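You operate a simulated robot arm through the tools that you are given. There is no shell and no other tool. Be economical: measure what you need, move in short steps, check, and stop when the job is done.

Carry out the task below with a simulated two-armed robot. There is one attempt and no reset: what you move stays moved.

## Task
Wipe up the spill on the foot of the bed with the green cloth and put it back.
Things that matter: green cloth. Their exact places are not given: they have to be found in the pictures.

Only the result counts: the job must be done as asked and must still hold three seconds after the hand-in. Knocking over, shifting, dropping, spilling or breaking anything else fails it. Flat cloth is picked up by pressing the open fingertips on it (5 to 10 N) and closing them slowly along it; thin cloth reads only 2 to 8 mm in the jaws.

## Robot
Two 7-joint arms with two-finger parallel grippers on one trunk, on a base that drives. Base frame: it is fixed to the floor where the robot stands at the start and does not move with it; the origin is under the middle of the robot, x ahead of it, y to its left, z up. Readings come in mm, rad, newtons and seconds.
The left shoulder is at the start at [60, 189, 1028], the right one opposite. With the tool pointing down near the work surface each hand reaches from about 100 to 640 mm from the robot's upright axis, wherever it stands, measured 20 degrees to its own side. Payload 3.43 kg a hand.
The TCP of each hand is the grasp point between the finger pads, 30 mm short of the fingertips. In the tool frame z runs along the fingers and y along their closing line. The gripper opens to 94 mm. The fingers are 28 mm wide and 10 mm thick; the gripper's body (50 by 96 mm) begins 55 mm behind the TCP.
Orientation is that of the tool frame in the base frame, as a unit quaternion [w, x, y, z]. With the fingers straight down and closing along the base's y, the tool's x points along the base's -x, its y along +y and its z along -z.

## Interface
- The arms move only by the tool drive_tool. It takes "left_moves", "right_moves" or both (then of equal length, played together; a hand with none holds still); each is a list of rows, each a list of 7 numbers: the shift along the tool's x, y, z in mm, then the turn, a rotation vector about the tool's x, y, z in rad, then the opening in per cent of the stroke, from 0 (shut) to 100 (fully open). In form: [[dx, dy, dz, rx, ry, rz, grip], ...]. A call has 1 to 10 rows; each row shifts and turns the commanded pose from where the row before left it, along the tool's axes as they then stand. Each row takes 0.2 s and may step no farther than 50 mm and 0.15 rad from the row before; otherwise, or with a gripper value out of range, the whole call is refused. A pose out of reach is approached as far as the arm can. The call stops where the force on the tool passes 40 N (or 10 N more than at its start, if that is more) or the arm is blocked; 0.2 s more then pass. Each finger travels about 153 mm/s and halts on what it meets, pressing with about 38 N; the grip force reading is that of the motor and also rises with nothing between the fingers. The clock runs only during rows and for 0.2 s after the last one: add rows that do not move to give the fingers time. It gives the time, the measured TCP pose, the force on the tool (base axes), the opening and the grip force at its end, in the units of the frame above (readings bear some noise), with the torque about the TCP (base axes, N m) and any sound that the robot's microphone picked up.
- Cameras (640 x 400 px; columns grow to the right, rows downward): "scene" is now at [2.5, -15.1, 1563.9]; the picture's right is [-0.24, -0.97, 0.00], its down [-0.85, 0.21, -0.49] and it looks along [0.48, -0.12, -0.87] (base axes); focal length 249 px, centre (320, 200). "left" rides on the left gripper at [76, -14, -103] in its tool frame; the picture's right is [0.18, 0.98, 0.00], its down [-0.75, 0.14, -0.64] and it looks along [-0.63, 0.12, 0.77] (tool axes); focal length 243 px, centre (320, 200). "right" rides on the right gripper at [76, 14, -102] in its tool frame; the picture's right is [-0.18, 0.98, 0.00], its down [-0.75, -0.14, -0.64] and it looks along [-0.63, -0.12, 0.77] (tool axes); focal length 243 px, centre (320, 200).
- get_image(camera): a new picture of that camera. The clock stands still meanwhile.
- raise_lower(by): slides the trunk up (or, below 0, down) by that many mm; the arms and the scene camera ride with it, the base frame stays. It gives what a move gives, with no picture.
- roll_base(legs): drives the robot by 1 to 6 legs, each [ahead, left, turn to the left] in mm, mm and rad, along the robot's own axes; the way and the turn of a leg run together, so that a leg with both is an arc; at most 1500 mm and 3.142 rad a leg. The arms and the cameras ride along, it lands a little off, and it stops where it bumps. It gives what a move gives.
- aim_head(pan, tilt): turns the head with the scene camera to pan (to the left, within 1.501 rad either way) and tilt (down, from -0.506 to 1.204), counted from straight ahead of the robot. It gives what a move gives.
- pixel_to_xyz(camera, pixels): for up to 12 pixels [column, row] of the newest picture of that camera ("zoom" is the newest enlarged one), the place [x, y, z] in the base frame of the surface seen there, good to about 3 mm. The clock stands still meanwhile.
- inspect(camera, box): a new picture of the part [left, top, right, bottom] of that camera's present view, enlarged. The clock stands still meanwhile.
- sign_off(): hands the job in; it is judged then, once.

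Work in short steps. Measure before you move; look again where a grasp or a placing could have gone wrong, and mend it. You have 80 turns and 62 pictures in all, those below and enlarged ones among them. Open the grippers and draw the arms clear of the work before you hand the job in, unless the task says otherwise; then end with one line.

The tools are called by a JSON object that holds its "fn" and its "kwargs". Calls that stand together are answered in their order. drive_tool: Moves the arms, as the interface text tells. Its arguments: {"type":"object","properties":{"left_moves":{"type":"array","items":{"type":"array","items":{"type":"number"}}},"right_moves":{"type":"array","items":{"type":"array","items":{"type":"number"}}}},"required":[]} The other tools are called the same way: raise_lower (by) slides the trunk up or down; roll_base (legs) drives the base; aim_head (pan, tilt) turns the head that bears the scene camera; get_image (camera) takes a picture; pixel_to_xyz (camera, pixels) gives the place of the surface under pixels of a picture; inspect (camera, box) takes an enlarged picture of a part of a camera's view; sign_off () hands the job in.

At the start:

```text
clock: 0.0
left_position: [410.4, 44.5, 922.0]
left_tcp_rot: [0.0, 0.001, 1.0, 0.0]
left_wrist_force: [-0.2, 0.3, 0.1]
left_ft_torque: [0.02, 0.01, 0.0]
left_grip_width: 93.9
left_gripper_force: 0.0
right_position: [270.9, -312.1, 877.0]
right_tcp_rot: [0.0, 0.0, 1.0, 0.0]
right_wrist_force: [-0.7, 0.4, 0.3]
right_ft_torque: [0.0, 0.02, 0.02]
right_grip_width: 94.1
right_gripper_force: 0.0
trunk travel left (down, up): [-700.0, 290.0]
robot x, y, heading: [0.9, -0.3, 0.006]
head pan, tilt: [-0.239, 1.059]
```

scene: 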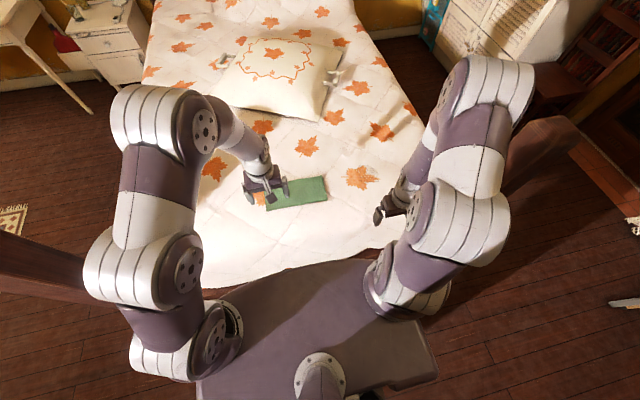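
right: 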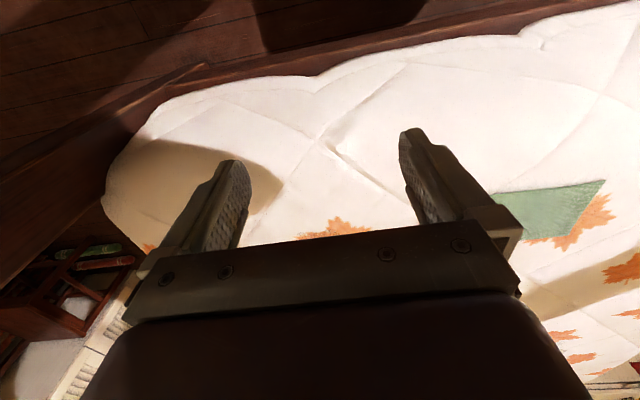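
left: 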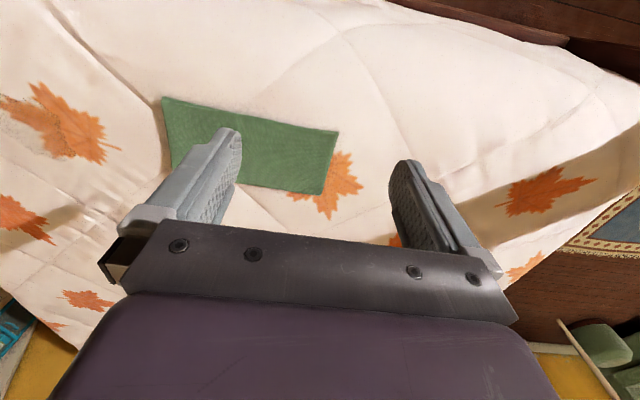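

The green cloth shows at about (297,193) in the scene view, but the spill isn't clear yet. I'll enlarge the foot of the bed and the left view.

{"fn": "inspect", "kwargs": {"camera": "scene", "box": [180, 110, 440, 290]}}

{"fn": "pixel_to_xyz", "kwargs": {"camera": "scene", "pixels": [[266, 211], [327, 200], [322, 177], [297, 193], [360, 178], [230, 240], [310, 240], [380, 230]]}}

{"fn": "inspect", "kwargs": {"camera": "left", "box": [0, 60, 360, 260]}}

{"fn": "inspect", "kwargs": {"camera": "right", "box": [100, 80, 640, 400]}}

```text
2.22 times, centred on (310, 200) of scene
```

zoom: 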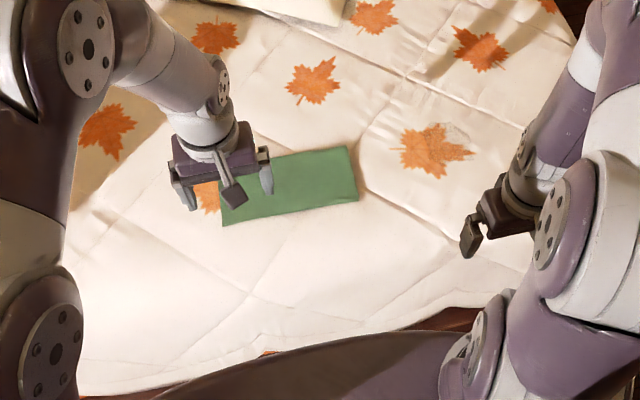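

```text
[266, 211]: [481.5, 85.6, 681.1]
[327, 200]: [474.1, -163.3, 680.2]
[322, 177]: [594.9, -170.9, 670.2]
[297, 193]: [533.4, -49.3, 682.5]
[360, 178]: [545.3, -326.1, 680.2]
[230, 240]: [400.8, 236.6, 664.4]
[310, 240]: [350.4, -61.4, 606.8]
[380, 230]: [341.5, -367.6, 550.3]
```

```text
1.78 times, centred on (180, 160) of left
```

zoom: 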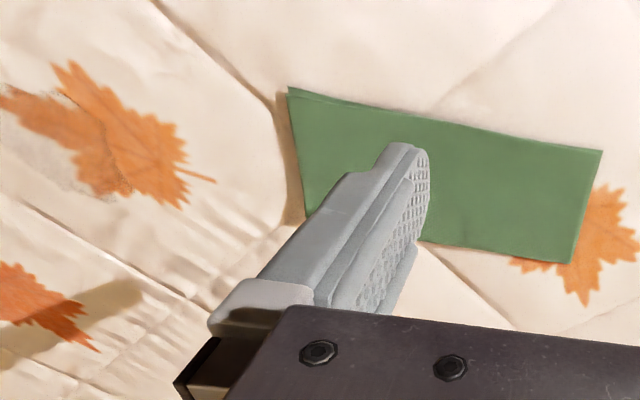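

```text
1.19 times, centred on (370, 240) of right
```

zoom: 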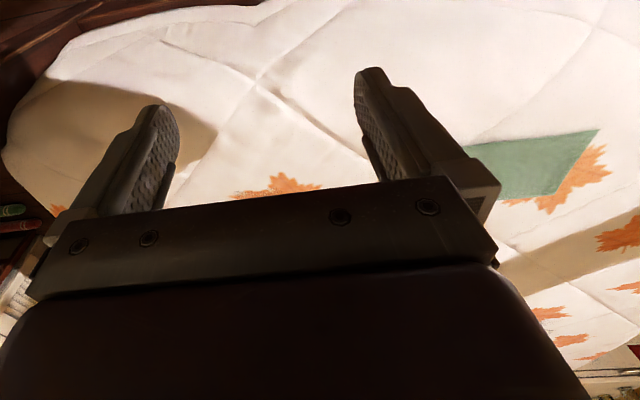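

A damp-looking patch shows over the leaf near scene pixel (358,172). I'll zoom in on it.

{"fn": "inspect", "kwargs": {"camera": "scene", "box": [320, 145, 416, 205]}}

{"fn": "inspect", "kwargs": {"camera": "left", "box": [0, 60, 144, 200]}}

```text
6.67 times, centred on (368, 175) of scene
```

zoom: 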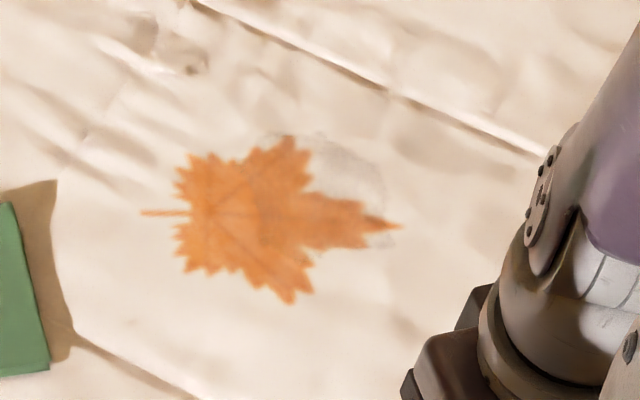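

```text
2.86 times, centred on (72, 130) of left
```

zoom: 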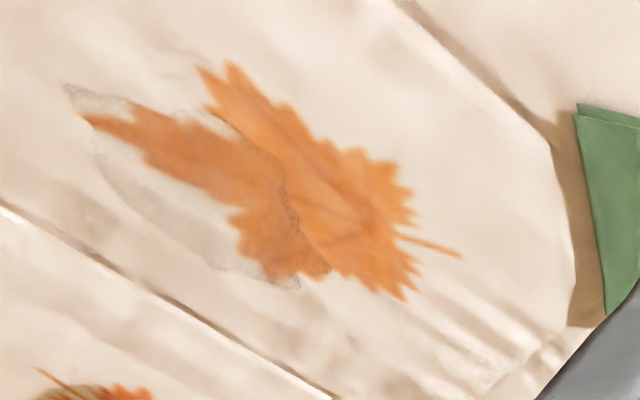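

The spill is a clear film over the far-right half of the leaf. I'll measure its outline in the left zoom, along with the cloth.

{"fn": "pixel_to_xyz", "kwargs": {"camera": "zoom", "pixels": [[65, 85], [95, 150], [150, 215], [220, 268], [285, 290], [328, 272], [295, 210], [260, 150], [215, 112], [140, 100], [190, 190]]}}

{"fn": "pixel_to_xyz", "kwargs": {"camera": "left", "pixels": [[163, 98], [338, 131], [322, 193], [172, 170], [250, 140], [190, 120], [300, 150], [150, 120], [360, 170], [240, 80]]}}

{"fn": "inspect", "kwargs": {"camera": "left", "box": [140, 70, 360, 210]}}

```text
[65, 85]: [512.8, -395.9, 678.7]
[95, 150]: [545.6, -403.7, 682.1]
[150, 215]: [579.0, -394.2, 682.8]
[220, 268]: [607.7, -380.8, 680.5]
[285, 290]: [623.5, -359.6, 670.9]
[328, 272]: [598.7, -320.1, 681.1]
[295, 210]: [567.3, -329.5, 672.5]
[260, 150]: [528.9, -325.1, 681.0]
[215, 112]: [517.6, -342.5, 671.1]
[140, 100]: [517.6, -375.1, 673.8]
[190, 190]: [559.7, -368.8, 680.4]
```

```text
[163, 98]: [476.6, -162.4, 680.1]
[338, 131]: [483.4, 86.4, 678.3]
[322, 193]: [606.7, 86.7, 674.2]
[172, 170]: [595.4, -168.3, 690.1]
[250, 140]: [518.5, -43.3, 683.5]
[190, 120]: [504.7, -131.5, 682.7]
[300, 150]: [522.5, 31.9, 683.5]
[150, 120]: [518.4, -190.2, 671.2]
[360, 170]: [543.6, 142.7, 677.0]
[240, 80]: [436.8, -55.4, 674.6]
```

```text
2.86 times, centred on (250, 140) of left
```

zoom: 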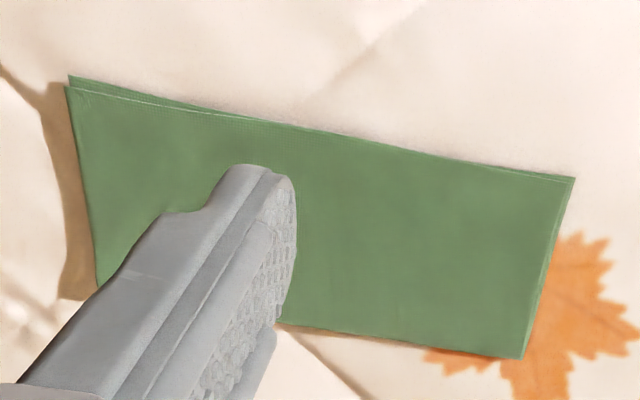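

The spill spans x 513–623 and y −404…−320. The cloth lies at x 477–603, y −168…86, with its top at about z 683. I'll shift the base right by 150 mm so the right hand reaches both.

{"fn": "roll_base", "kwargs": {"legs": [[0, -150, 0]]}}

```text
clock: 1.4
left_position: [410.2, -107.0, 922.1]
left_tcp_rot: [0.0, 0.001, 1.0, -0.001]
left_wrist_force: [0.0, 0.9, -0.2]
left_ft_torque: [0.02, 0.04, -0.01]
left_grip_width: 94.0
left_gripper_force: 0.1
right_position: [271.0, -461.9, 876.1]
right_tcp_rot: [0.001, 0.0, 1.0, 0.0]
right_wrist_force: [-0.1, -1.2, 0.2]
right_ft_torque: [-0.01, 0.0, -0.02]
right_grip_width: 94.5
right_gripper_force: 0.0
trunk travel left (down, up): [-700.0, 290.0]
robot x, y, heading: [0.1, -150.1, -0.004]
head pan, tilt: [-0.239, 1.059]
```

I move the left arm clear to the left while the right hand travels above the cloth.

{"fn": "drive_tool", "kwargs": {"left_moves": [[5, 40, 0, 0, 0, 0, 100], [5, 40, 0, 0, 0, 0, 100], [5, 40, 0, 0, 0, 0, 100], [5, 40, 0, 0, 0, 0, 100], [5, 40, 0, 0, 0, 0, 100], [5, 40, 0, 0, 0, 0, 100], [5, 40, 0, 0, 0, 0, 100], [0, 0, 0, 0, 0, 0, 100], [0, 0, 0, 0, 0, 0, 100], [0, 0, 0, 0, 0, 0, 100]], "right_moves": [[-26, 41, 6, 0, 0, 0, 60], [-26, 41, 6, 0, 0, 0, 60], [-26, 41, 6, 0, 0, 0, 60], [-26, 41, 6, 0, 0, 0, 60], [-26, 41, 6, 0, 0, 0, 60], [-26, 41, 6, 0, 0, 0, 60], [-26, 41, 6, 0, 0, 0, 60], [-26, 41, 6, 0, 0, 0, 60], [-26, 41, 6, 0, 0, 0, 60], [-26, 41, 6, 0, 0, 0, 60]]}}

{"fn": "get_image", "kwargs": {"camera": "right"}}

{"fn": "get_image", "kwargs": {"camera": "scene"}}

```text
clock: 3.6
left_position: [376.5, 172.3, 921.4]
left_tcp_rot: [-0.001, 0.001, 1.0, 0.001]
left_wrist_force: [0.6, -0.6, -0.5]
left_ft_torque: [0.0, 0.05, 0.0]
left_grip_width: 93.9
left_gripper_force: 0.0
right_position: [530.7, -53.0, 813.3]
right_tcp_rot: [-0.001, 0.001, 1.0, -0.001]
right_wrist_force: [0.4, 0.3, 0.2]
right_ft_torque: [-0.02, 0.04, -0.01]
right_grip_width: 56.2
right_gripper_force: 0.0
trunk travel left (down, up): [-700.0, 290.0]
robot x, y, heading: [-2.3, -147.0, -0.0]
head pan, tilt: [-0.239, 1.059]
```

```text
52 pictures are left
```

right: 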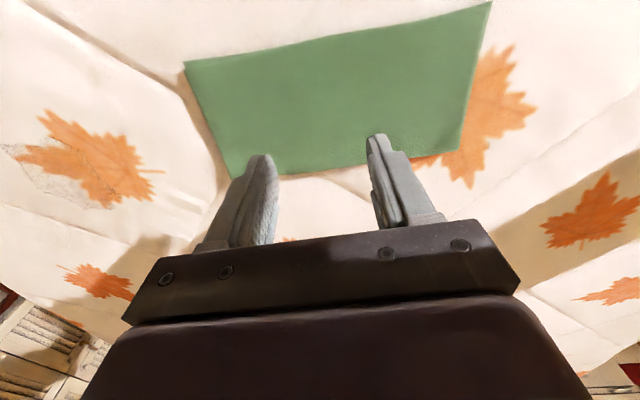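

```text
51 pictures are left
```

scene: 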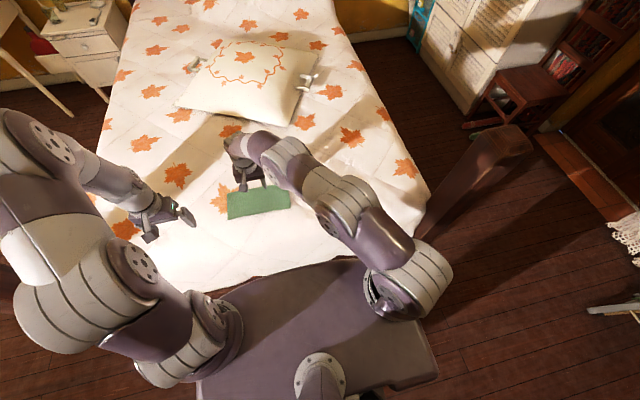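

The right hand is above the cloth. I'll centre it at (540,−41) and descend in small steps until there's contact.

{"fn": "drive_tool", "kwargs": {"right_moves": [[-9, 12, 20, 0, 0, 0, 50], [0, 0, 35, 0, 0, 0, 50], [0, 0, 30, 0, 0, 0, 50], [0, 0, 8, 0, 0, 0, 50], [0, 0, 0, 0, 0, 0, 50]]}}

```text
clock: 4.8
left_position: [376.0, 173.1, 921.7]
left_tcp_rot: [0.0, 0.001, 1.0, 0.0]
left_wrist_force: [-0.6, -0.3, -0.3]
left_ft_torque: [0.0, 0.0, -0.04]
left_grip_width: 94.1
left_gripper_force: 0.0
right_position: [533.1, -43.7, 735.4]
right_tcp_rot: [0.0, 0.001, 1.0, 0.0]
right_wrist_force: [0.4, -0.1, 0.0]
right_ft_torque: [-0.02, 0.02, -0.03]
right_grip_width: 47.1
right_gripper_force: 0.0
right hand out of reach, approached as far as the arm can: row 1, 3
trunk travel left (down, up): [-700.0, 290.0]
robot x, y, heading: [2.0, -149.9, -0.002]
head pan, tilt: [-0.239, 1.059]
```

Reach ran out partway at z 735. I'll see whether it will simply continue down.

{"fn": "drive_tool", "kwargs": {"right_moves": [[0, 0, 8, 0, 0, 0, 50], [0, 0, 6, 0, 0, 0, 50], [0, 0, 0, 0, 0, 0, 50]]}}

```text
clock: 5.6
left_position: [376.7, 172.6, 921.5]
left_tcp_rot: [0.0, 0.001, 1.0, 0.0]
left_wrist_force: [0.3, 0.3, -0.1]
left_ft_torque: [-0.01, 0.02, -0.02]
left_grip_width: 94.2
left_gripper_force: 0.0
right_position: [530.6, -45.7, 722.5]
right_tcp_rot: [-0.001, 0.0, 1.0, -0.001]
right_wrist_force: [-0.1, -0.2, -1.0]
right_ft_torque: [-0.01, 0.0, 0.03]
right_grip_width: 46.9
right_gripper_force: 0.0
right hand out of reach, approached as far as the arm can: row 1
trunk travel left (down, up): [-700.0, 290.0]
robot x, y, heading: [-3.2, -150.7, -0.004]
head pan, tilt: [-0.239, 1.059]
```

It goes down but is at the edge of its reach. I'll check the gap between base and bed to see whether driving ahead a little is possible.

{"fn": "pixel_to_xyz", "kwargs": {"camera": "scene", "pixels": [[340, 262], [340, 250], [340, 235], [240, 295], [215, 290], [270, 265], [280, 290], [420, 330], [480, 160], [425, 240], [434, 375]]}}

{"fn": "inspect", "kwargs": {"camera": "scene", "box": [180, 200, 480, 390]}}

```text
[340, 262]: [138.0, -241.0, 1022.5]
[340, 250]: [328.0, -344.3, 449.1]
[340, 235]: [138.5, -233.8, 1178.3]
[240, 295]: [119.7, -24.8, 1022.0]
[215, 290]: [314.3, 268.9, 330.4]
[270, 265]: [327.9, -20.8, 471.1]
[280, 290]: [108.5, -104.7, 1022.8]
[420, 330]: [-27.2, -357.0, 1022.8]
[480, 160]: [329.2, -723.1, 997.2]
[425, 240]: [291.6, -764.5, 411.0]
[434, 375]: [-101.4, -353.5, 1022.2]
```

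```text
2.11 times, centred on (330, 295) of scene
```

zoom: 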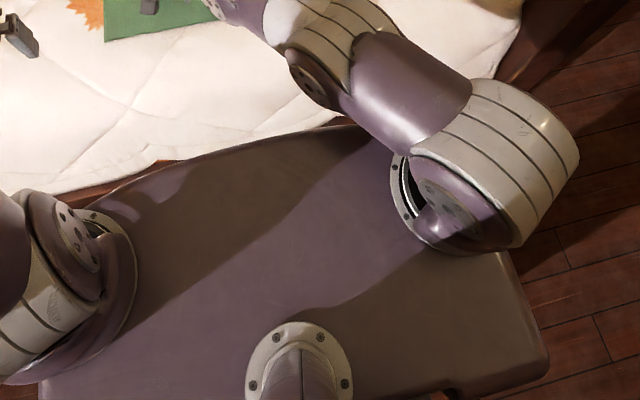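

The torso front is at x 140 and the bed rail at about x 290–328, but the lower base isn't visible. Instead I'll lift the hand, lower the trunk 80 mm and shift back left by 80 mm, which gains reach for both spots.

{"fn": "drive_tool", "kwargs": {"right_moves": [[0, 0, -40, 0, 0, 0, 50], [0, 0, -40, 0, 0, 0, 50], [0, 0, -40, 0, 0, 0, 50]]}}

{"fn": "raise_lower", "kwargs": {"by": -80}}

{"fn": "roll_base", "kwargs": {"legs": [[0, 80, 0]]}}

```text
clock: 6.4
left_position: [376.4, 172.2, 920.5]
left_tcp_rot: [0.0, 0.001, 1.0, 0.0]
left_wrist_force: [-0.1, 0.1, -0.4]
left_ft_torque: [0.05, -0.01, 0.01]
left_grip_width: 94.0
left_gripper_force: 0.0
right_position: [531.1, -46.7, 842.4]
right_tcp_rot: [0.0, 0.0, 1.0, -0.001]
right_wrist_force: [-1.0, 0.4, -0.2]
right_ft_torque: [-0.02, -0.02, 0.01]
right_grip_width: 47.1
right_gripper_force: 0.1
trunk travel left (down, up): [-700.0, 290.0]
robot x, y, heading: [0.8, -150.7, -0.005]
head pan, tilt: [-0.239, 1.059]
```

```text
clock: 7.5
left_position: [375.5, 171.8, 841.2]
left_tcp_rot: [0.0, 0.001, 1.0, 0.0]
left_wrist_force: [0.2, 0.3, -0.2]
left_ft_torque: [-0.01, -0.01, 0.03]
left_grip_width: 93.8
left_gripper_force: 0.1
right_position: [533.1, -45.1, 762.5]
right_tcp_rot: [0.0, 0.001, 1.0, 0.0]
right_wrist_force: [-0.6, -0.1, -0.8]
right_ft_torque: [0.03, 0.03, -0.01]
right_grip_width: 46.9
right_gripper_force: 0.1
trunk travel left (down, up): [-620.0, 370.0]
robot x, y, heading: [-2.0, -149.9, -0.001]
head pan, tilt: [-0.239, 1.059]
```

```text
clock: 8.6
left_position: [376.3, 252.7, 841.3]
left_tcp_rot: [0.0, 0.0, 1.0, -0.001]
left_wrist_force: [0.0, 0.4, -0.3]
left_ft_torque: [-0.02, -0.03, 0.0]
left_grip_width: 94.3
left_gripper_force: 0.1
right_position: [532.9, 35.0, 762.6]
right_tcp_rot: [0.0, 0.001, 1.0, -0.001]
right_wrist_force: [-0.4, -0.7, -0.4]
right_ft_torque: [-0.06, -0.04, -0.02]
right_grip_width: 47.0
right_gripper_force: 0.1
trunk travel left (down, up): [-620.0, 370.0]
robot x, y, heading: [0.0, -72.2, -0.001]
head pan, tilt: [-0.239, 1.059]
```

I bring the right hand back over the cloth centre and down to just above it.

{"fn": "drive_tool", "kwargs": {"right_moves": [[-4, -38, 5, 0, 0, 0, 50], [-4, -38, 5, 0, 0, 0, 50], [0, 0, 20, 0, 0, 0, 50], [0, 0, 12, 0, 0, 0, 50], [0, 0, 4, 0, 0, 0, 50], [0, 0, 0, 0, 0, 0, 50]]}}

```text
clock: 10.0
left_position: [375.2, 252.8, 842.6]
left_tcp_rot: [-0.001, -0.001, 1.0, -0.001]
left_wrist_force: [0.8, 0.2, -0.1]
left_ft_torque: [0.0, 0.0, -0.02]
left_grip_width: 94.1
left_gripper_force: 0.0
right_position: [541.2, -41.7, 716.9]
right_tcp_rot: [0.0, 0.0, 1.0, 0.0]
right_wrist_force: [-1.5, 0.6, 0.3]
right_ft_torque: [0.0, 0.03, 0.02]
right_grip_width: 47.4
right_gripper_force: 0.1
trunk travel left (down, up): [-620.0, 370.0]
robot x, y, heading: [0.5, -71.2, 0.002]
head pan, tilt: [-0.239, 1.059]
```

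Now it's within reach, with the fingertips at about z 687. I'll step down until there's contact.

{"fn": "drive_tool", "kwargs": {"right_moves": [[0, 0, 3, 0, 0, 0, 50], [0, 0, 2, 0, 0, 0, 50], [0, 0, 0, 0, 0, 0, 50]]}}

```text
clock: 10.8
left_position: [376.3, 252.6, 840.4]
left_tcp_rot: [-0.001, 0.0, 1.0, 0.0]
left_wrist_force: [-0.8, 0.4, 0.6]
left_ft_torque: [0.05, 0.0, 0.01]
left_grip_width: 93.8
left_gripper_force: 0.1
right_position: [541.6, -42.4, 712.4]
right_tcp_rot: [0.001, 0.0, 1.0, 0.0]
right_wrist_force: [-0.8, -1.0, 0.9]
right_ft_torque: [0.0, -0.01, 0.01]
right_grip_width: 46.9
right_gripper_force: 0.1
trunk travel left (down, up): [-620.0, 370.0]
robot x, y, heading: [-0.6, -70.0, 0.002]
head pan, tilt: [-0.239, 1.059]
```

There's hardly any contact yet, so I'll go a bit further.

{"fn": "drive_tool", "kwargs": {"right_moves": [[0, 0, 2, 0, 0, 0, 50], [0, 0, 1, 0, 0, 0, 50], [0, 0, 0, 0, 0, 0, 50]]}}

```text
clock: 11.6
left_position: [373.8, 251.8, 843.9]
left_tcp_rot: [0.001, 0.0, 1.0, 0.0]
left_wrist_force: [0.2, 0.0, -0.3]
left_ft_torque: [-0.01, -0.02, 0.0]
left_grip_width: 93.8
left_gripper_force: 0.0
right_position: [542.6, -42.5, 712.8]
right_tcp_rot: [0.003, 0.0, 1.0, 0.001]
right_wrist_force: [0.7, -3.4, 23.5]
right_ft_torque: [-0.36, 0.07, 0.03]
right_grip_width: 47.0
right_gripper_force: 0.1
trunk travel left (down, up): [-620.0, 370.0]
robot x, y, heading: [1.6, -70.0, -0.002]
head pan, tilt: [-0.239, 1.059]
```

Contact reads 23 N. I'll ease back by about 1.8 mm to get 5–10 N.

{"fn": "drive_tool", "kwargs": {"right_moves": [[0, 0, -1.8, 0, 0, 0, 50], [0, 0, 0, 0, 0, 0, 50]]}}

```text
clock: 12.2
left_position: [374.2, 251.6, 842.3]
left_tcp_rot: [0.001, 0.0, 1.0, 0.0]
left_wrist_force: [0.1, 0.2, 0.6]
left_ft_torque: [0.01, -0.01, 0.01]
left_grip_width: 94.0
left_gripper_force: 0.0
right_position: [542.0, -42.1, 711.7]
right_tcp_rot: [0.001, 0.0, 1.0, 0.0]
right_wrist_force: [5.2, -4.6, 20.9]
right_ft_torque: [-0.29, -0.06, 0.08]
right_grip_width: 47.0
right_gripper_force: 0.0
trunk travel left (down, up): [-620.0, 370.0]
robot x, y, heading: [3.1, -74.8, 0.0]
head pan, tilt: [-0.239, 1.059]
```

It still reads 21 N, so I'll back off 1 mm more.

{"fn": "drive_tool", "kwargs": {"right_moves": [[0, 0, -1, 0, 0, 0, 50], [0, 0, 0, 0, 0, 0, 50]]}}

```text
clock: 12.8
left_position: [375.7, 251.7, 842.0]
left_tcp_rot: [0.001, 0.0, 1.0, 0.0]
left_wrist_force: [0.1, 0.5, 0.7]
left_ft_torque: [0.0, 0.02, 0.0]
left_grip_width: 94.0
left_gripper_force: 0.0
right_position: [540.9, -41.3, 712.1]
right_tcp_rot: [0.002, 0.0, 1.0, 0.001]
right_wrist_force: [6.2, -2.6, 17.5]
right_ft_torque: [-0.2, -0.22, 0.05]
right_grip_width: 47.2
right_gripper_force: 0.1
trunk travel left (down, up): [-620.0, 370.0]
robot x, y, heading: [-1.2, -68.5, -0.004]
head pan, tilt: [-0.239, 1.059]
```

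At 17.5 N I ease a further 1.5 mm, then close slowly.

{"fn": "drive_tool", "kwargs": {"right_moves": [[0, 0, -1.5, 0, 0, 0, 50], [0, 0, 0, 0, 0, 0, 50], [0, 0, 0, 0, 0, 0, 48]]}}

```text
clock: 13.6
left_position: [375.2, 251.8, 841.1]
left_tcp_rot: [0.0, 0.0, 1.0, 0.0]
left_wrist_force: [0.6, 0.4, 0.8]
left_ft_torque: [-0.03, 0.0, -0.04]
left_grip_width: 93.7
left_gripper_force: 0.1
right_position: [539.4, -42.8, 711.9]
right_tcp_rot: [-0.001, 0.0, 1.0, 0.0]
right_wrist_force: [-0.4, -0.3, 8.5]
right_ft_torque: [0.01, 0.02, -0.02]
right_grip_width: 43.0
right_gripper_force: 0.0
trunk travel left (down, up): [-620.0, 370.0]
robot x, y, heading: [-1.1, -73.0, -0.003]
head pan, tilt: [-0.239, 1.059]
```

8.5 N is in the window, so I close slowly.

{"fn": "drive_tool", "kwargs": {"right_moves": [[0, 0, 0, 0, 0, 0, 43], [0, 0, 0, 0, 0, 0, 38], [0, 0, 0, 0, 0, 0, 33], [0, 0, 0, 0, 0, 0, 28], [0, 0, 0, 0, 0, 0, 23], [0, 0, 0, 0, 0, 0, 18], [0, 0, 0, 0, 0, 0, 13], [0, 0, 0, 0, 0, 0, 8], [0, 0, 0, 0, 0, 0, 3], [0, 0, 0, 0, 0, 0, 0]]}}

{"fn": "get_image", "kwargs": {"camera": "right"}}

```text
clock: 15.8
left_position: [375.5, 252.5, 841.0]
left_tcp_rot: [0.0, 0.0, 1.0, 0.0]
left_wrist_force: [0.6, 1.1, 0.6]
left_ft_torque: [0.0, 0.01, 0.0]
left_grip_width: 94.2
left_gripper_force: 0.0
right_position: [540.6, -42.1, 712.7]
right_tcp_rot: [0.001, 0.0, 1.0, 0.0]
right_wrist_force: [0.2, 0.5, 1.9]
right_ft_torque: [-0.01, 0.04, -0.02]
right_grip_width: 2.0
right_gripper_force: 36.8
trunk travel left (down, up): [-620.0, 370.0]
robot x, y, heading: [0.7, -71.5, 0.002]
head pan, tilt: [-0.239, 1.059]
```

```text
49 pictures are left
```

right: 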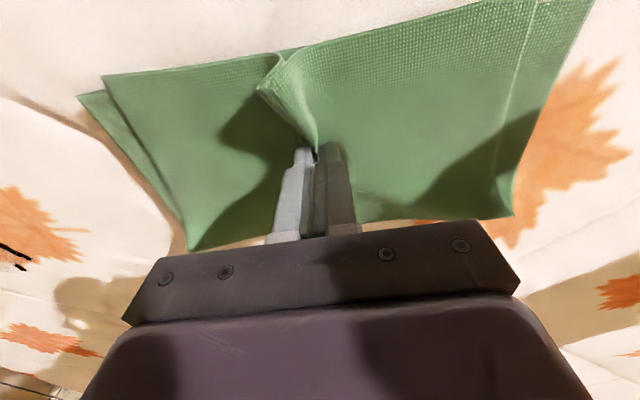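

A fold is pinched, reading 2 mm at 37 N. I'll lift gently and check that both layers come along.

{"fn": "drive_tool", "kwargs": {"right_moves": [[0, 0, -15, 0, 0, 0, 0], [0, 0, -20, 0, 0, 0, 0], [0, 0, -20, 0, 0, 0, 0], [0, 0, -20, 0, 0, 0, 0], [0, 0, 0, 0, 0, 0, 0]]}}

{"fn": "get_image", "kwargs": {"camera": "right"}}

{"fn": "get_image", "kwargs": {"camera": "left"}}

```text
clock: 17.0
left_position: [376.7, 252.1, 841.9]
left_tcp_rot: [0.0, 0.0, 1.0, 0.0]
left_wrist_force: [0.6, 0.0, 0.4]
left_ft_torque: [-0.01, -0.02, -0.05]
left_grip_width: 94.3
left_gripper_force: 0.0
right_position: [542.7, -41.0, 785.7]
right_tcp_rot: [-0.001, 0.0, 1.0, 0.0]
right_wrist_force: [-0.6, 0.9, 0.2]
right_ft_torque: [0.02, 0.02, -0.02]
right_grip_width: 2.3
right_gripper_force: 36.4
trunk travel left (down, up): [-620.0, 370.0]
robot x, y, heading: [1.4, -69.0, 0.004]
head pan, tilt: [-0.239, 1.059]
```

```text
48 pictures are left
```

right: 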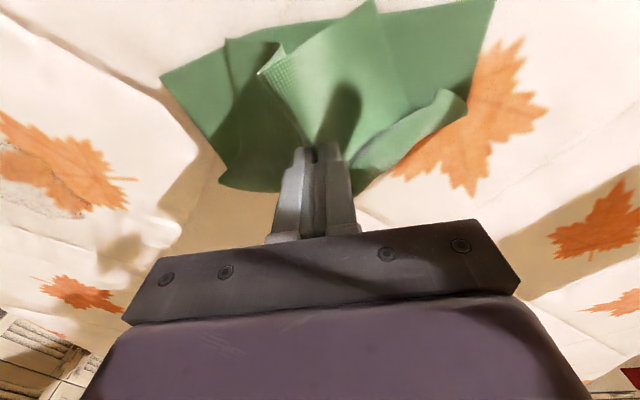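

```text
47 pictures are left
```

left: 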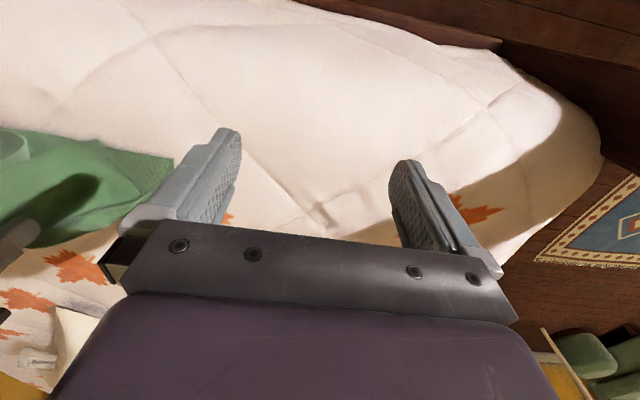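

Only the top layer is pinched and the lower one trails through the fold. I'll carry it low toward the spill so the fold is kept.

{"fn": "drive_tool", "kwargs": {"right_moves": [[0, -25, 2, 0, 0, 0, 0], [-2, -30, 2, 0, 0, 0, 0], [-2, -32, 2, 0, 0, 0, 0], [-2, -34, 2, 0, 0, 0, 0], [-2, -34, 2, 0, 0, 0, 0], [-2, -34, 2, 0, 0, 0, 0], [-2, -34, 2, 0, 0, 0, 0], [-2, -34, 2, 0, 0, 0, 0], [-2, -30, 0, 0, 0, 0, 0], [-2, -20, 0, 0, 0, 0, 0]]}}

{"fn": "get_image", "kwargs": {"camera": "right"}}

{"fn": "get_image", "kwargs": {"camera": "scene"}}

```text
clock: 19.2
left_position: [375.3, 251.1, 842.2]
left_tcp_rot: [0.0, -0.001, 1.0, 0.0]
left_wrist_force: [-0.1, -0.2, -0.8]
left_ft_torque: [-0.02, -0.01, -0.01]
left_grip_width: 93.8
left_gripper_force: 0.0
right_position: [561.7, -350.1, 773.9]
right_tcp_rot: [0.001, -0.001, 1.0, 0.0]
right_wrist_force: [-0.1, -1.2, 0.6]
right_ft_torque: [0.0, 0.02, 0.02]
right_grip_width: 2.2
right_gripper_force: 37.0
trunk travel left (down, up): [-620.0, 370.0]
robot x, y, heading: [1.3, -69.5, -0.001]
head pan, tilt: [-0.239, 1.059]
```

```text
46 pictures are left
```

right: 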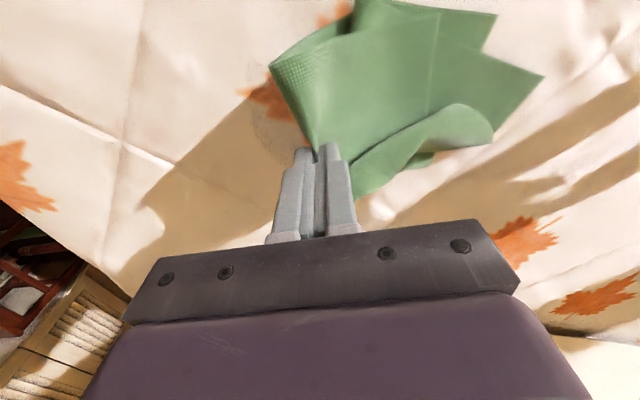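

```text
45 pictures are left
```

scene: 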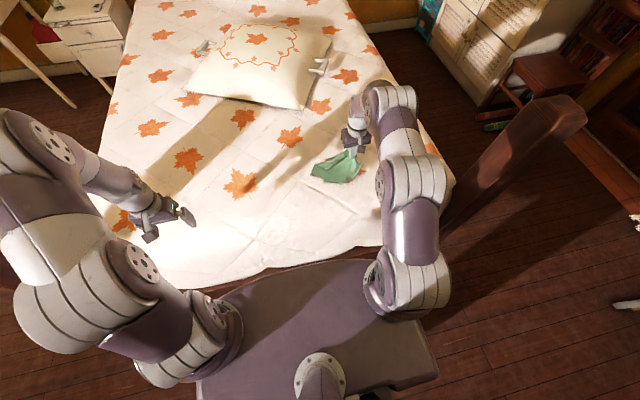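

The cloth came along and trails toward +y. I'll move to the far-right part of the spill and lower until it touches.

{"fn": "drive_tool", "kwargs": {"right_moves": [[-6, -20, 20, 0, 0, 0, 0], [-6, -20, 20, 0, 0, 0, 0], [0, 0, 15, 0, 0, 0, 0], [0, 0, 3, 0, 0, 0, 0], [0, 0, 0, 0, 0, 0, 0]]}}

{"fn": "get_image", "kwargs": {"camera": "right"}}

```text
clock: 20.4
left_position: [374.6, 253.4, 842.4]
left_tcp_rot: [0.0, 0.0, 1.0, 0.0]
left_wrist_force: [1.1, 0.2, -0.4]
left_ft_torque: [0.01, 0.01, 0.0]
left_grip_width: 94.1
left_gripper_force: 0.0
right_position: [571.4, -388.8, 715.3]
right_tcp_rot: [0.001, 0.0, 1.0, -0.001]
right_wrist_force: [0.2, 1.5, 11.6]
right_ft_torque: [0.06, 0.0, -0.07]
right_grip_width: 2.3
right_gripper_force: 37.3
trunk travel left (down, up): [-620.0, 370.0]
robot x, y, heading: [5.2, -72.8, 0.0]
head pan, tilt: [-0.239, 1.059]
```

```text
44 pictures are left
```

right: 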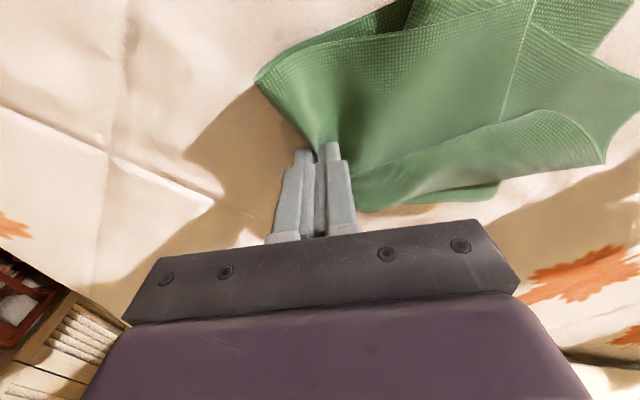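

Contact reads 11.6 N with the cloth lying over the spill. I'll start x-strokes that step across y.

{"fn": "drive_tool", "kwargs": {"right_moves": [[-20, -8, 0, 0, 0, 0, 0], [-25, 0, 0, 0, 0, 0, 0], [20, 0, 0, 0, 0, 0, 0], [25, 0, 0, 0, 0, 0, 0], [25, 0, 0, 0, 0, 0, 0], [25, 0, 0, 0, 0, 0, 0], [12, 0, 0, 0, 0, 0, 0], [0, 20, 0, 0, 0, 0, 0], [-25, 0, 0, 0, 0, 0, 0], [-25, 0, 0, 0, 0, 0, 0]]}}

```text
clock: 22.6
left_position: [376.3, 252.0, 841.1]
left_tcp_rot: [0.0, 0.001, 1.0, 0.0]
left_wrist_force: [0.3, 0.3, 0.2]
left_ft_torque: [0.0, 0.01, 0.03]
left_grip_width: 94.1
left_gripper_force: 0.1
right_position: [549.6, -373.0, 713.7]
right_tcp_rot: [-0.001, 0.0, 1.0, 0.0]
right_wrist_force: [-0.5, -0.4, 0.9]
right_ft_torque: [-0.04, -0.01, 0.0]
right_grip_width: 2.2
right_gripper_force: 36.9
right hand out of reach, approached as far as the arm can: row 2
trunk travel left (down, up): [-620.0, 370.0]
robot x, y, heading: [-6.9, -69.9, 0.002]
head pan, tilt: [-0.239, 1.059]
```

Contact has gone light, so I'll press 1.5 mm deeper and go on.

{"fn": "drive_tool", "kwargs": {"right_moves": [[-22, 0, 1.5, 0, 0, 0, 0], [-25, 0, 0, 0, 0, 0, 0], [-15, 0, 0, 0, 0, 0, 0], [0, 20, 0, 0, 0, 0, 0], [25, 0, 0, 0, 0, 0, 0], [25, 0, 0, 0, 0, 0, 0], [25, 0, 0, 0, 0, 0, 0], [22, 0, 0, 0, 0, 0, 0], [0, 20, 0, 0, 0, 0, 0], [-25, 0, 0, 0, 0, 0, 0]]}}

{"fn": "get_image", "kwargs": {"camera": "right"}}

```text
clock: 24.8
left_position: [375.8, 252.5, 841.9]
left_tcp_rot: [0.0, 0.001, 1.0, -0.001]
left_wrist_force: [0.6, -0.1, 0.5]
left_ft_torque: [0.01, -0.02, 0.0]
left_grip_width: 94.1
left_gripper_force: 0.1
right_position: [536.4, -334.9, 713.0]
right_tcp_rot: [-0.001, 0.0, 1.0, -0.001]
right_wrist_force: [-1.0, 1.0, 3.1]
right_ft_torque: [0.01, 0.06, 0.0]
right_grip_width: 2.1
right_gripper_force: 36.7
trunk travel left (down, up): [-620.0, 370.0]
robot x, y, heading: [3.0, -69.4, 0.003]
head pan, tilt: [-0.239, 1.059]
```

```text
43 pictures are left
```

right: 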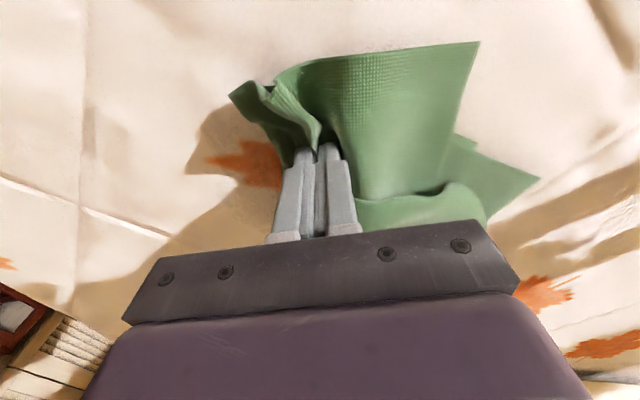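

Contact is 3 N and the wiped strip at (240,150) looks cleaner. I'll finish this line and the y −318 line, pressing a bit more.

{"fn": "drive_tool", "kwargs": {"right_moves": [[-25, 0, 0.8, 0, 0, 0, 0], [-25, 0, 0, 0, 0, 0, 0], [-25, 0, 0, 0, 0, 0, 0], [0, 18, 0, 0, 0, 0, 0], [25, 0, 0, 0, 0, 0, 0], [25, 0, 0, 0, 0, 0, 0], [25, 0, 0, 0, 0, 0, 0], [22, 0, 0, 0, 0, 0, 0]]}}

{"fn": "drive_tool", "kwargs": {"right_moves": [[0, 10, -30, 0, 0, 0, 0], [10, 30, -30, 0, 0, 0, 0], [10, 40, 0, 0, 0, 0, 0], [0, 40, 0, 0, 0, 0, 0], [0, 0, 0, 0, 0, 0, 0]]}}

{"fn": "get_image", "kwargs": {"camera": "right"}}

{"fn": "inspect", "kwargs": {"camera": "scene", "box": [280, 110, 440, 210]}}

```text
clock: 26.6
left_position: [375.5, 252.6, 842.3]
left_tcp_rot: [0.0, 0.001, 1.0, -0.001]
left_wrist_force: [-0.4, -0.4, -0.3]
left_ft_torque: [-0.01, 0.03, 0.01]
left_grip_width: 93.8
left_gripper_force: 0.0
right_position: [515.1, -318.2, 713.3]
right_tcp_rot: [0.001, 0.0, 1.0, 0.0]
right_wrist_force: [2.1, 0.6, 3.9]
right_ft_torque: [-0.03, -0.06, 0.03]
right_grip_width: 2.2
right_gripper_force: 36.3
trunk travel left (down, up): [-620.0, 370.0]
robot x, y, heading: [-1.7, -69.2, -0.002]
head pan, tilt: [-0.239, 1.059]
```

```text
clock: 27.8
left_position: [376.1, 252.0, 841.5]
left_tcp_rot: [0.001, 0.001, 1.0, 0.0]
left_wrist_force: [-0.5, -0.5, -0.8]
left_ft_torque: [-0.01, -0.01, 0.0]
left_grip_width: 94.1
left_gripper_force: 0.0
right_position: [495.9, -196.2, 772.2]
right_tcp_rot: [-0.001, 0.0, 1.0, 0.0]
right_wrist_force: [0.0, -0.3, -1.0]
right_ft_torque: [0.02, 0.01, 0.01]
right_grip_width: 2.3
right_gripper_force: 37.0
trunk travel left (down, up): [-620.0, 370.0]
robot x, y, heading: [4.7, -72.8, 0.001]
head pan, tilt: [-0.239, 1.059]
```

```text
42 pictures are left
```

right: 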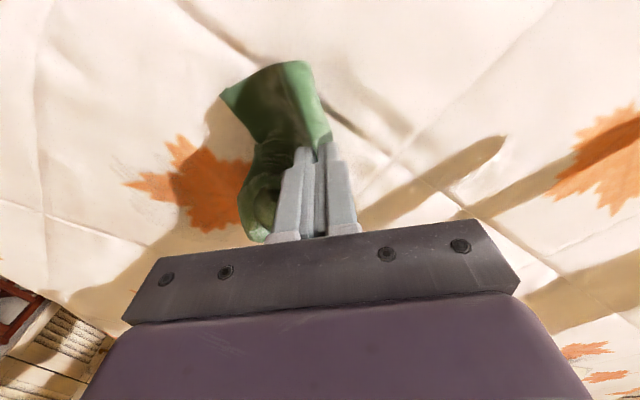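

```text
4.00 times, centred on (360, 160) of scene
```

zoom: 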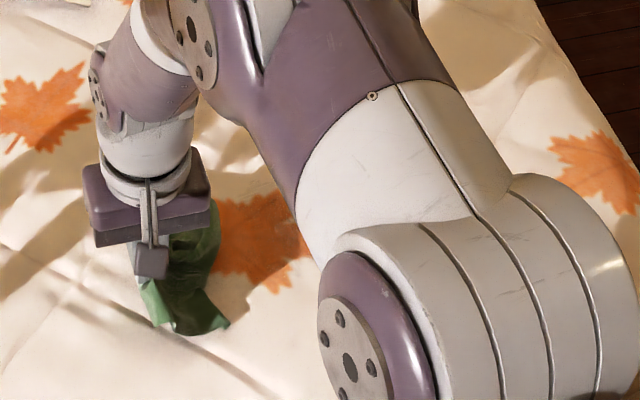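

I inspect the leaf area in the right view to see what remains.

{"fn": "inspect", "kwargs": {"camera": "right", "box": [70, 90, 310, 250]}}

```text
2.50 times, centred on (190, 170) of right
```

zoom: 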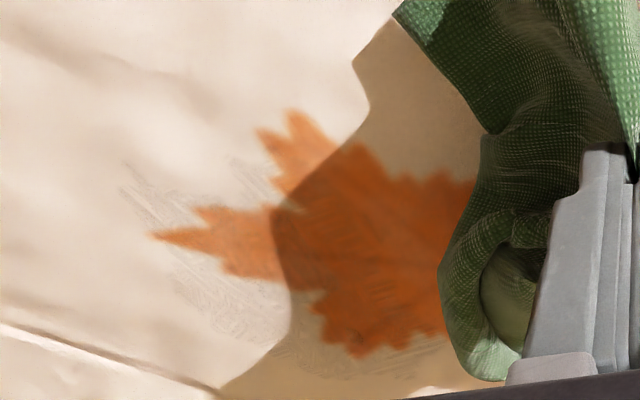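

The film has thinned but scratchy residue remains. I'll measure where it is for another pass.

{"fn": "pixel_to_xyz", "kwargs": {"camera": "zoom", "pixels": [[125, 190], [160, 240], [180, 280], [250, 340], [300, 375], [440, 350], [350, 330], [300, 220], [250, 170], [200, 210], [260, 290], [380, 270]]}}

```text
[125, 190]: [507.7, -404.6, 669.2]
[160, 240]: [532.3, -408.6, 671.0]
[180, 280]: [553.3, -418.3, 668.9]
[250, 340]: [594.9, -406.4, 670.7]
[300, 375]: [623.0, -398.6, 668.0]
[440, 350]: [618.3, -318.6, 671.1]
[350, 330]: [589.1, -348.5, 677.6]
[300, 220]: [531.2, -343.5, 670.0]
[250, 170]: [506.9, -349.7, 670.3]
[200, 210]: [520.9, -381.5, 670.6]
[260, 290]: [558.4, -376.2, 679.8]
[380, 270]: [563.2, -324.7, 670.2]
```

Residue covers x 507–623, y −418…−320. The fingers are 28 mm wide in x, so I'll use y-strokes with 22 mm x-steps and firmer pressure. First I return and touch down.

{"fn": "drive_tool", "kwargs": {"right_moves": [[-6, -40, 0, 0, 0, 0, 0], [-6, -40, 10, 0, 0, 0, 0], [-3, -30, 25, 0, 0, 0, 0], [0, 0, 22, 0, 0, 0, 0], [0, 0, 3, 0, 0, 0, 0], [0, 0, 0, 0, 0, 0, 0]]}}

```text
clock: 29.2
left_position: [375.1, 252.9, 843.2]
left_tcp_rot: [0.001, 0.0, 1.0, 0.0]
left_wrist_force: [0.6, 0.5, 0.4]
left_ft_torque: [0.05, 0.0, -0.02]
left_grip_width: 94.1
left_gripper_force: 0.1
right_position: [511.4, -306.8, 713.5]
right_tcp_rot: [0.003, 0.001, 1.0, -0.001]
right_wrist_force: [0.7, -2.4, 15.7]
right_ft_torque: [-0.01, -0.25, -0.03]
right_grip_width: 2.2
right_gripper_force: 36.3
trunk travel left (down, up): [-620.0, 370.0]
robot x, y, heading: [-0.6, -73.7, -0.002]
head pan, tilt: [-0.239, 1.059]
```

Contact is 15.7 N. I start the y-strokes.

{"fn": "drive_tool", "kwargs": {"right_moves": [[0, -28, 0, 0, 0, 0, 0], [0, -28, 0, 0, 0, 0, 0], [0, -28, 0, 0, 0, 0, 0], [0, -25, 0, 0, 0, 0, 0], [-20, 0, 0, 0, 0, 0, 0], [0, 28, 0, 0, 0, 0, 0], [0, 28, 0, 0, 0, 0, 0], [0, 28, 0, 0, 0, 0, 0], [0, 25, 0, 0, 0, 0, 0], [-20, 0, 0, 0, 0, 0, 0]]}}

{"fn": "drive_tool", "kwargs": {"right_moves": [[0, -28, 0, 0, 0, 0, 0], [0, -28, 0, 0, 0, 0, 0], [0, -28, 0, 0, 0, 0, 0], [0, -25, 0, 0, 0, 0, 0], [-20, 0, 0, 0, 0, 0, 0], [0, 28, 0, 0, 0, 0, 0], [0, 28, 0, 0, 0, 0, 0], [0, 28, 0, 0, 0, 0, 0], [0, 25, 0, 0, 0, 0, 0], [-20, 0, 0, 0, 0, 0, 0]]}}

{"fn": "get_image", "kwargs": {"camera": "right"}}

```text
clock: 31.4
left_position: [376.0, 252.2, 841.3]
left_tcp_rot: [-0.001, 0.0, 1.0, 0.0]
left_wrist_force: [0.3, -0.1, 0.0]
left_ft_torque: [0.01, -0.02, -0.02]
left_grip_width: 94.0
left_gripper_force: 0.0
right_position: [551.6, -305.1, 712.3]
right_tcp_rot: [0.0, 0.0, 1.0, -0.001]
right_wrist_force: [-3.1, -0.4, 3.6]
right_ft_torque: [0.04, 0.01, 0.03]
right_grip_width: 2.4
right_gripper_force: 36.9
trunk travel left (down, up): [-620.0, 370.0]
robot x, y, heading: [2.2, -72.8, 0.001]
head pan, tilt: [-0.239, 1.059]
```

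```text
clock: 33.6
left_position: [375.5, 252.6, 842.0]
left_tcp_rot: [0.001, 0.0, 1.0, 0.0]
left_wrist_force: [0.5, -0.6, 0.3]
left_ft_torque: [0.0, 0.03, 0.01]
left_grip_width: 94.0
left_gripper_force: 0.1
right_position: [590.9, -306.0, 711.3]
right_tcp_rot: [0.001, 0.0, 1.0, 0.0]
right_wrist_force: [-4.7, 1.3, 9.0]
right_ft_torque: [0.09, 0.11, 0.06]
right_grip_width: 2.3
right_gripper_force: 36.9
trunk travel left (down, up): [-620.0, 370.0]
robot x, y, heading: [0.3, -72.7, 0.005]
head pan, tilt: [-0.239, 1.059]
```

```text
39 pictures are left
```

right: 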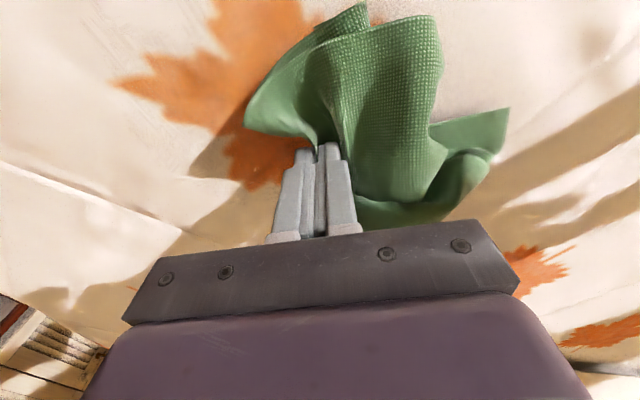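

The treated area looks almost clean. I'll finish the far strips at x 591 and about 612.

{"fn": "drive_tool", "kwargs": {"right_moves": [[0, -28, 0, 0, 0, 0, 0], [0, -28, 0, 0, 0, 0, 0], [0, -28, 0, 0, 0, 0, 0], [0, -22, 0, 0, 0, 0, 0], [-18, 0, 0, 0, 0, 0, 0], [0, 25, 0, 0, 0, 0, 0], [0, 28, 0, 0, 0, 0, 0], [0, 28, 0, 0, 0, 0, 0], [0, 25, 0, 0, 0, 0, 0]]}}

{"fn": "drive_tool", "kwargs": {"right_moves": [[20, 10, -30, 0, 0, 0, 0], [30, 30, -30, 0, 0, 0, 0], [30, 35, 0, 0, 0, 0, 0], [20, 40, 0, 0, 0, 0, 0], [0, 0, 0, 0, 0, 0, 0]]}}

{"fn": "inspect", "kwargs": {"camera": "right", "box": [70, 90, 310, 250]}}

```text
clock: 35.6
left_position: [376.0, 251.2, 841.3]
left_tcp_rot: [0.0, 0.0, 1.0, 0.0]
left_wrist_force: [0.5, -0.8, -0.1]
left_ft_torque: [0.02, 0.01, 0.01]
left_grip_width: 94.0
left_gripper_force: 0.2
right_position: [599.0, -306.8, 711.9]
right_tcp_rot: [0.0, 0.0, 1.0, 0.0]
right_wrist_force: [-1.0, -1.5, 1.5]
right_ft_torque: [0.0, -0.01, -0.01]
right_grip_width: 2.2
right_gripper_force: 36.4
right hand out of reach, approached as far as the arm can: row 5
trunk travel left (down, up): [-620.0, 370.0]
robot x, y, heading: [0.0, -70.7, 0.001]
head pan, tilt: [-0.239, 1.059]
```

```text
refused: row 2 steps farther than a row can; nothing moved
```

```text
2.50 times, centred on (190, 170) of right
```

zoom: 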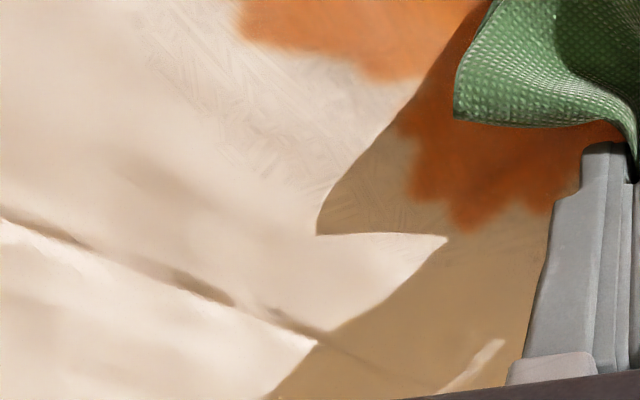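

Faint residue remains near (250,100) in the zoom. I'll lift aside and look over the whole patch.

{"fn": "drive_tool", "kwargs": {"right_moves": [[20, 10, -30, 0, 0, 0, 0], [25, 25, -30, 0, 0, 0, 0], [30, 35, 0, 0, 0, 0, 0], [25, 40, 0, 0, 0, 0, 0], [0, 0, 0, 0, 0, 0, 0]]}}

{"fn": "inspect", "kwargs": {"camera": "right", "box": [70, 90, 310, 250]}}

```text
clock: 36.8
left_position: [375.6, 252.5, 841.1]
left_tcp_rot: [0.0, 0.0, 1.0, 0.0]
left_wrist_force: [-0.2, -0.5, 0.8]
left_ft_torque: [-0.01, 0.02, 0.01]
left_grip_width: 94.0
left_gripper_force: 0.0
right_position: [499.8, -196.8, 771.4]
right_tcp_rot: [0.0, -0.001, 1.0, 0.0]
right_wrist_force: [1.1, 0.0, -0.1]
right_ft_torque: [0.0, -0.02, -0.01]
right_grip_width: 2.1
right_gripper_force: 36.8
trunk travel left (down, up): [-620.0, 370.0]
robot x, y, heading: [0.1, -71.6, -0.003]
head pan, tilt: [-0.239, 1.059]
```

```text
2.50 times, centred on (190, 170) of right
```

zoom: 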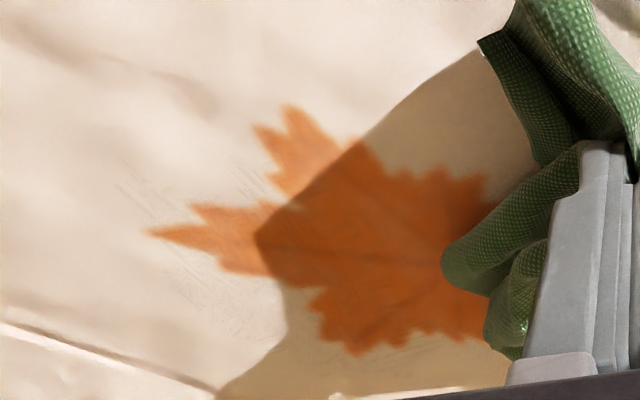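

Much better: what remains faintly is on the −y side (y −375…−418, x 507–600). I'll roll the base right by 80 mm for reach and give it another pass.

{"fn": "roll_base", "kwargs": {"legs": [[0, -80, 0]]}}

{"fn": "drive_tool", "kwargs": {"right_moves": [[0, -30, 10, 0, 0, 0, 0], [-5, -30, 20, 0, 0, 0, 0], [0, -20, 24, 0, 0, 0, 0], [0, 0, 5, 0, 0, 0, 0], [0, 0, 0, 0, 0, 0, 0]]}}

```text
clock: 37.9
left_position: [375.3, 172.5, 841.9]
left_tcp_rot: [0.001, 0.0, 1.0, 0.001]
left_wrist_force: [-0.2, 0.4, 0.2]
left_ft_torque: [0.0, -0.03, -0.04]
left_grip_width: 94.0
left_gripper_force: 0.0
right_position: [499.4, -275.3, 771.5]
right_tcp_rot: [0.0, 0.0, 1.0, 0.001]
right_wrist_force: [0.2, -0.7, 0.3]
right_ft_torque: [0.01, -0.02, -0.01]
right_grip_width: 2.2
right_gripper_force: 36.9
trunk travel left (down, up): [-620.0, 370.0]
robot x, y, heading: [1.0, -147.7, -0.003]
head pan, tilt: [-0.239, 1.059]
```

```text
clock: 39.1
left_position: [375.5, 173.6, 841.0]
left_tcp_rot: [0.001, -0.001, 1.0, 0.0]
left_wrist_force: [-1.0, -0.4, 0.7]
left_ft_torque: [-0.01, -0.03, 0.0]
left_grip_width: 94.2
left_gripper_force: 0.0
right_position: [503.1, -355.4, 714.4]
right_tcp_rot: [0.0, 0.0, 1.0, 0.0]
right_wrist_force: [0.1, -0.3, 1.4]
right_ft_torque: [0.03, 0.03, 0.01]
right_grip_width: 2.4
right_gripper_force: 37.6
trunk travel left (down, up): [-620.0, 370.0]
robot x, y, heading: [-0.8, -151.1, -0.003]
head pan, tilt: [-0.239, 1.059]
```

Contact is light, so I'll press about 2.5 mm more and stroke in y between −345 and −425.

{"fn": "drive_tool", "kwargs": {"right_moves": [[0, 0, 2.5, 0, 0, 0, 0], [0, -25, 0, 0, 0, 0, 0], [0, -25, 0, 0, 0, 0, 0], [0, -20, 0, 0, 0, 0, 0], [-14, 0, 0, 0, 0, 0, 0], [0, 25, 0, 0, 0, 0, 0], [0, 25, 0, 0, 0, 0, 0], [0, 20, 0, 0, 0, 0, 0], [-14, 0, 0, 0, 0, 0, 0], [0, -25, 0, 0, 0, 0, 0]]}}

{"fn": "drive_tool", "kwargs": {"right_moves": [[0, -25, 0, 0, 0, 0, 0], [0, -20, 0, 0, 0, 0, 0], [-14, 0, 0, 0, 0, 0, 0], [0, 25, 0, 0, 0, 0, 0], [0, 25, 0, 0, 0, 0, 0], [0, 20, 0, 0, 0, 0, 0], [-14, 0, 0, 0, 0, 0, 0], [0, -25, 0, 0, 0, 0, 0], [0, -25, 0, 0, 0, 0, 0], [0, -20, 0, 0, 0, 0, 0]]}}

```text
clock: 41.3
left_position: [374.3, 174.4, 843.2]
left_tcp_rot: [0.001, 0.0, 1.0, 0.0]
left_wrist_force: [-0.1, -0.4, 1.0]
left_ft_torque: [-0.02, 0.01, -0.01]
left_grip_width: 93.9
left_gripper_force: 0.0
right_position: [532.0, -378.2, 711.4]
right_tcp_rot: [0.002, 0.0, 1.0, 0.0]
right_wrist_force: [1.0, 5.3, 13.5]
right_ft_torque: [0.33, -0.09, 0.0]
right_grip_width: 2.3
right_gripper_force: 37.4
trunk travel left (down, up): [-620.0, 370.0]
robot x, y, heading: [-0.1, -147.4, -0.002]
head pan, tilt: [-0.239, 1.059]
```

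```text
clock: 43.5
left_position: [375.6, 174.0, 842.0]
left_tcp_rot: [0.0, 0.0, 1.0, 0.0]
left_wrist_force: [0.0, 0.5, 0.3]
left_ft_torque: [-0.03, -0.05, 0.0]
left_grip_width: 93.7
left_gripper_force: 0.0
right_position: [560.7, -425.2, 713.2]
right_tcp_rot: [0.001, 0.0, 1.0, -0.001]
right_wrist_force: [0.0, 2.9, 7.8]
right_ft_torque: [0.2, -0.05, 0.01]
right_grip_width: 2.3
right_gripper_force: 36.8
trunk travel left (down, up): [-620.0, 370.0]
robot x, y, heading: [0.7, -151.8, -0.002]
head pan, tilt: [-0.239, 1.059]
```

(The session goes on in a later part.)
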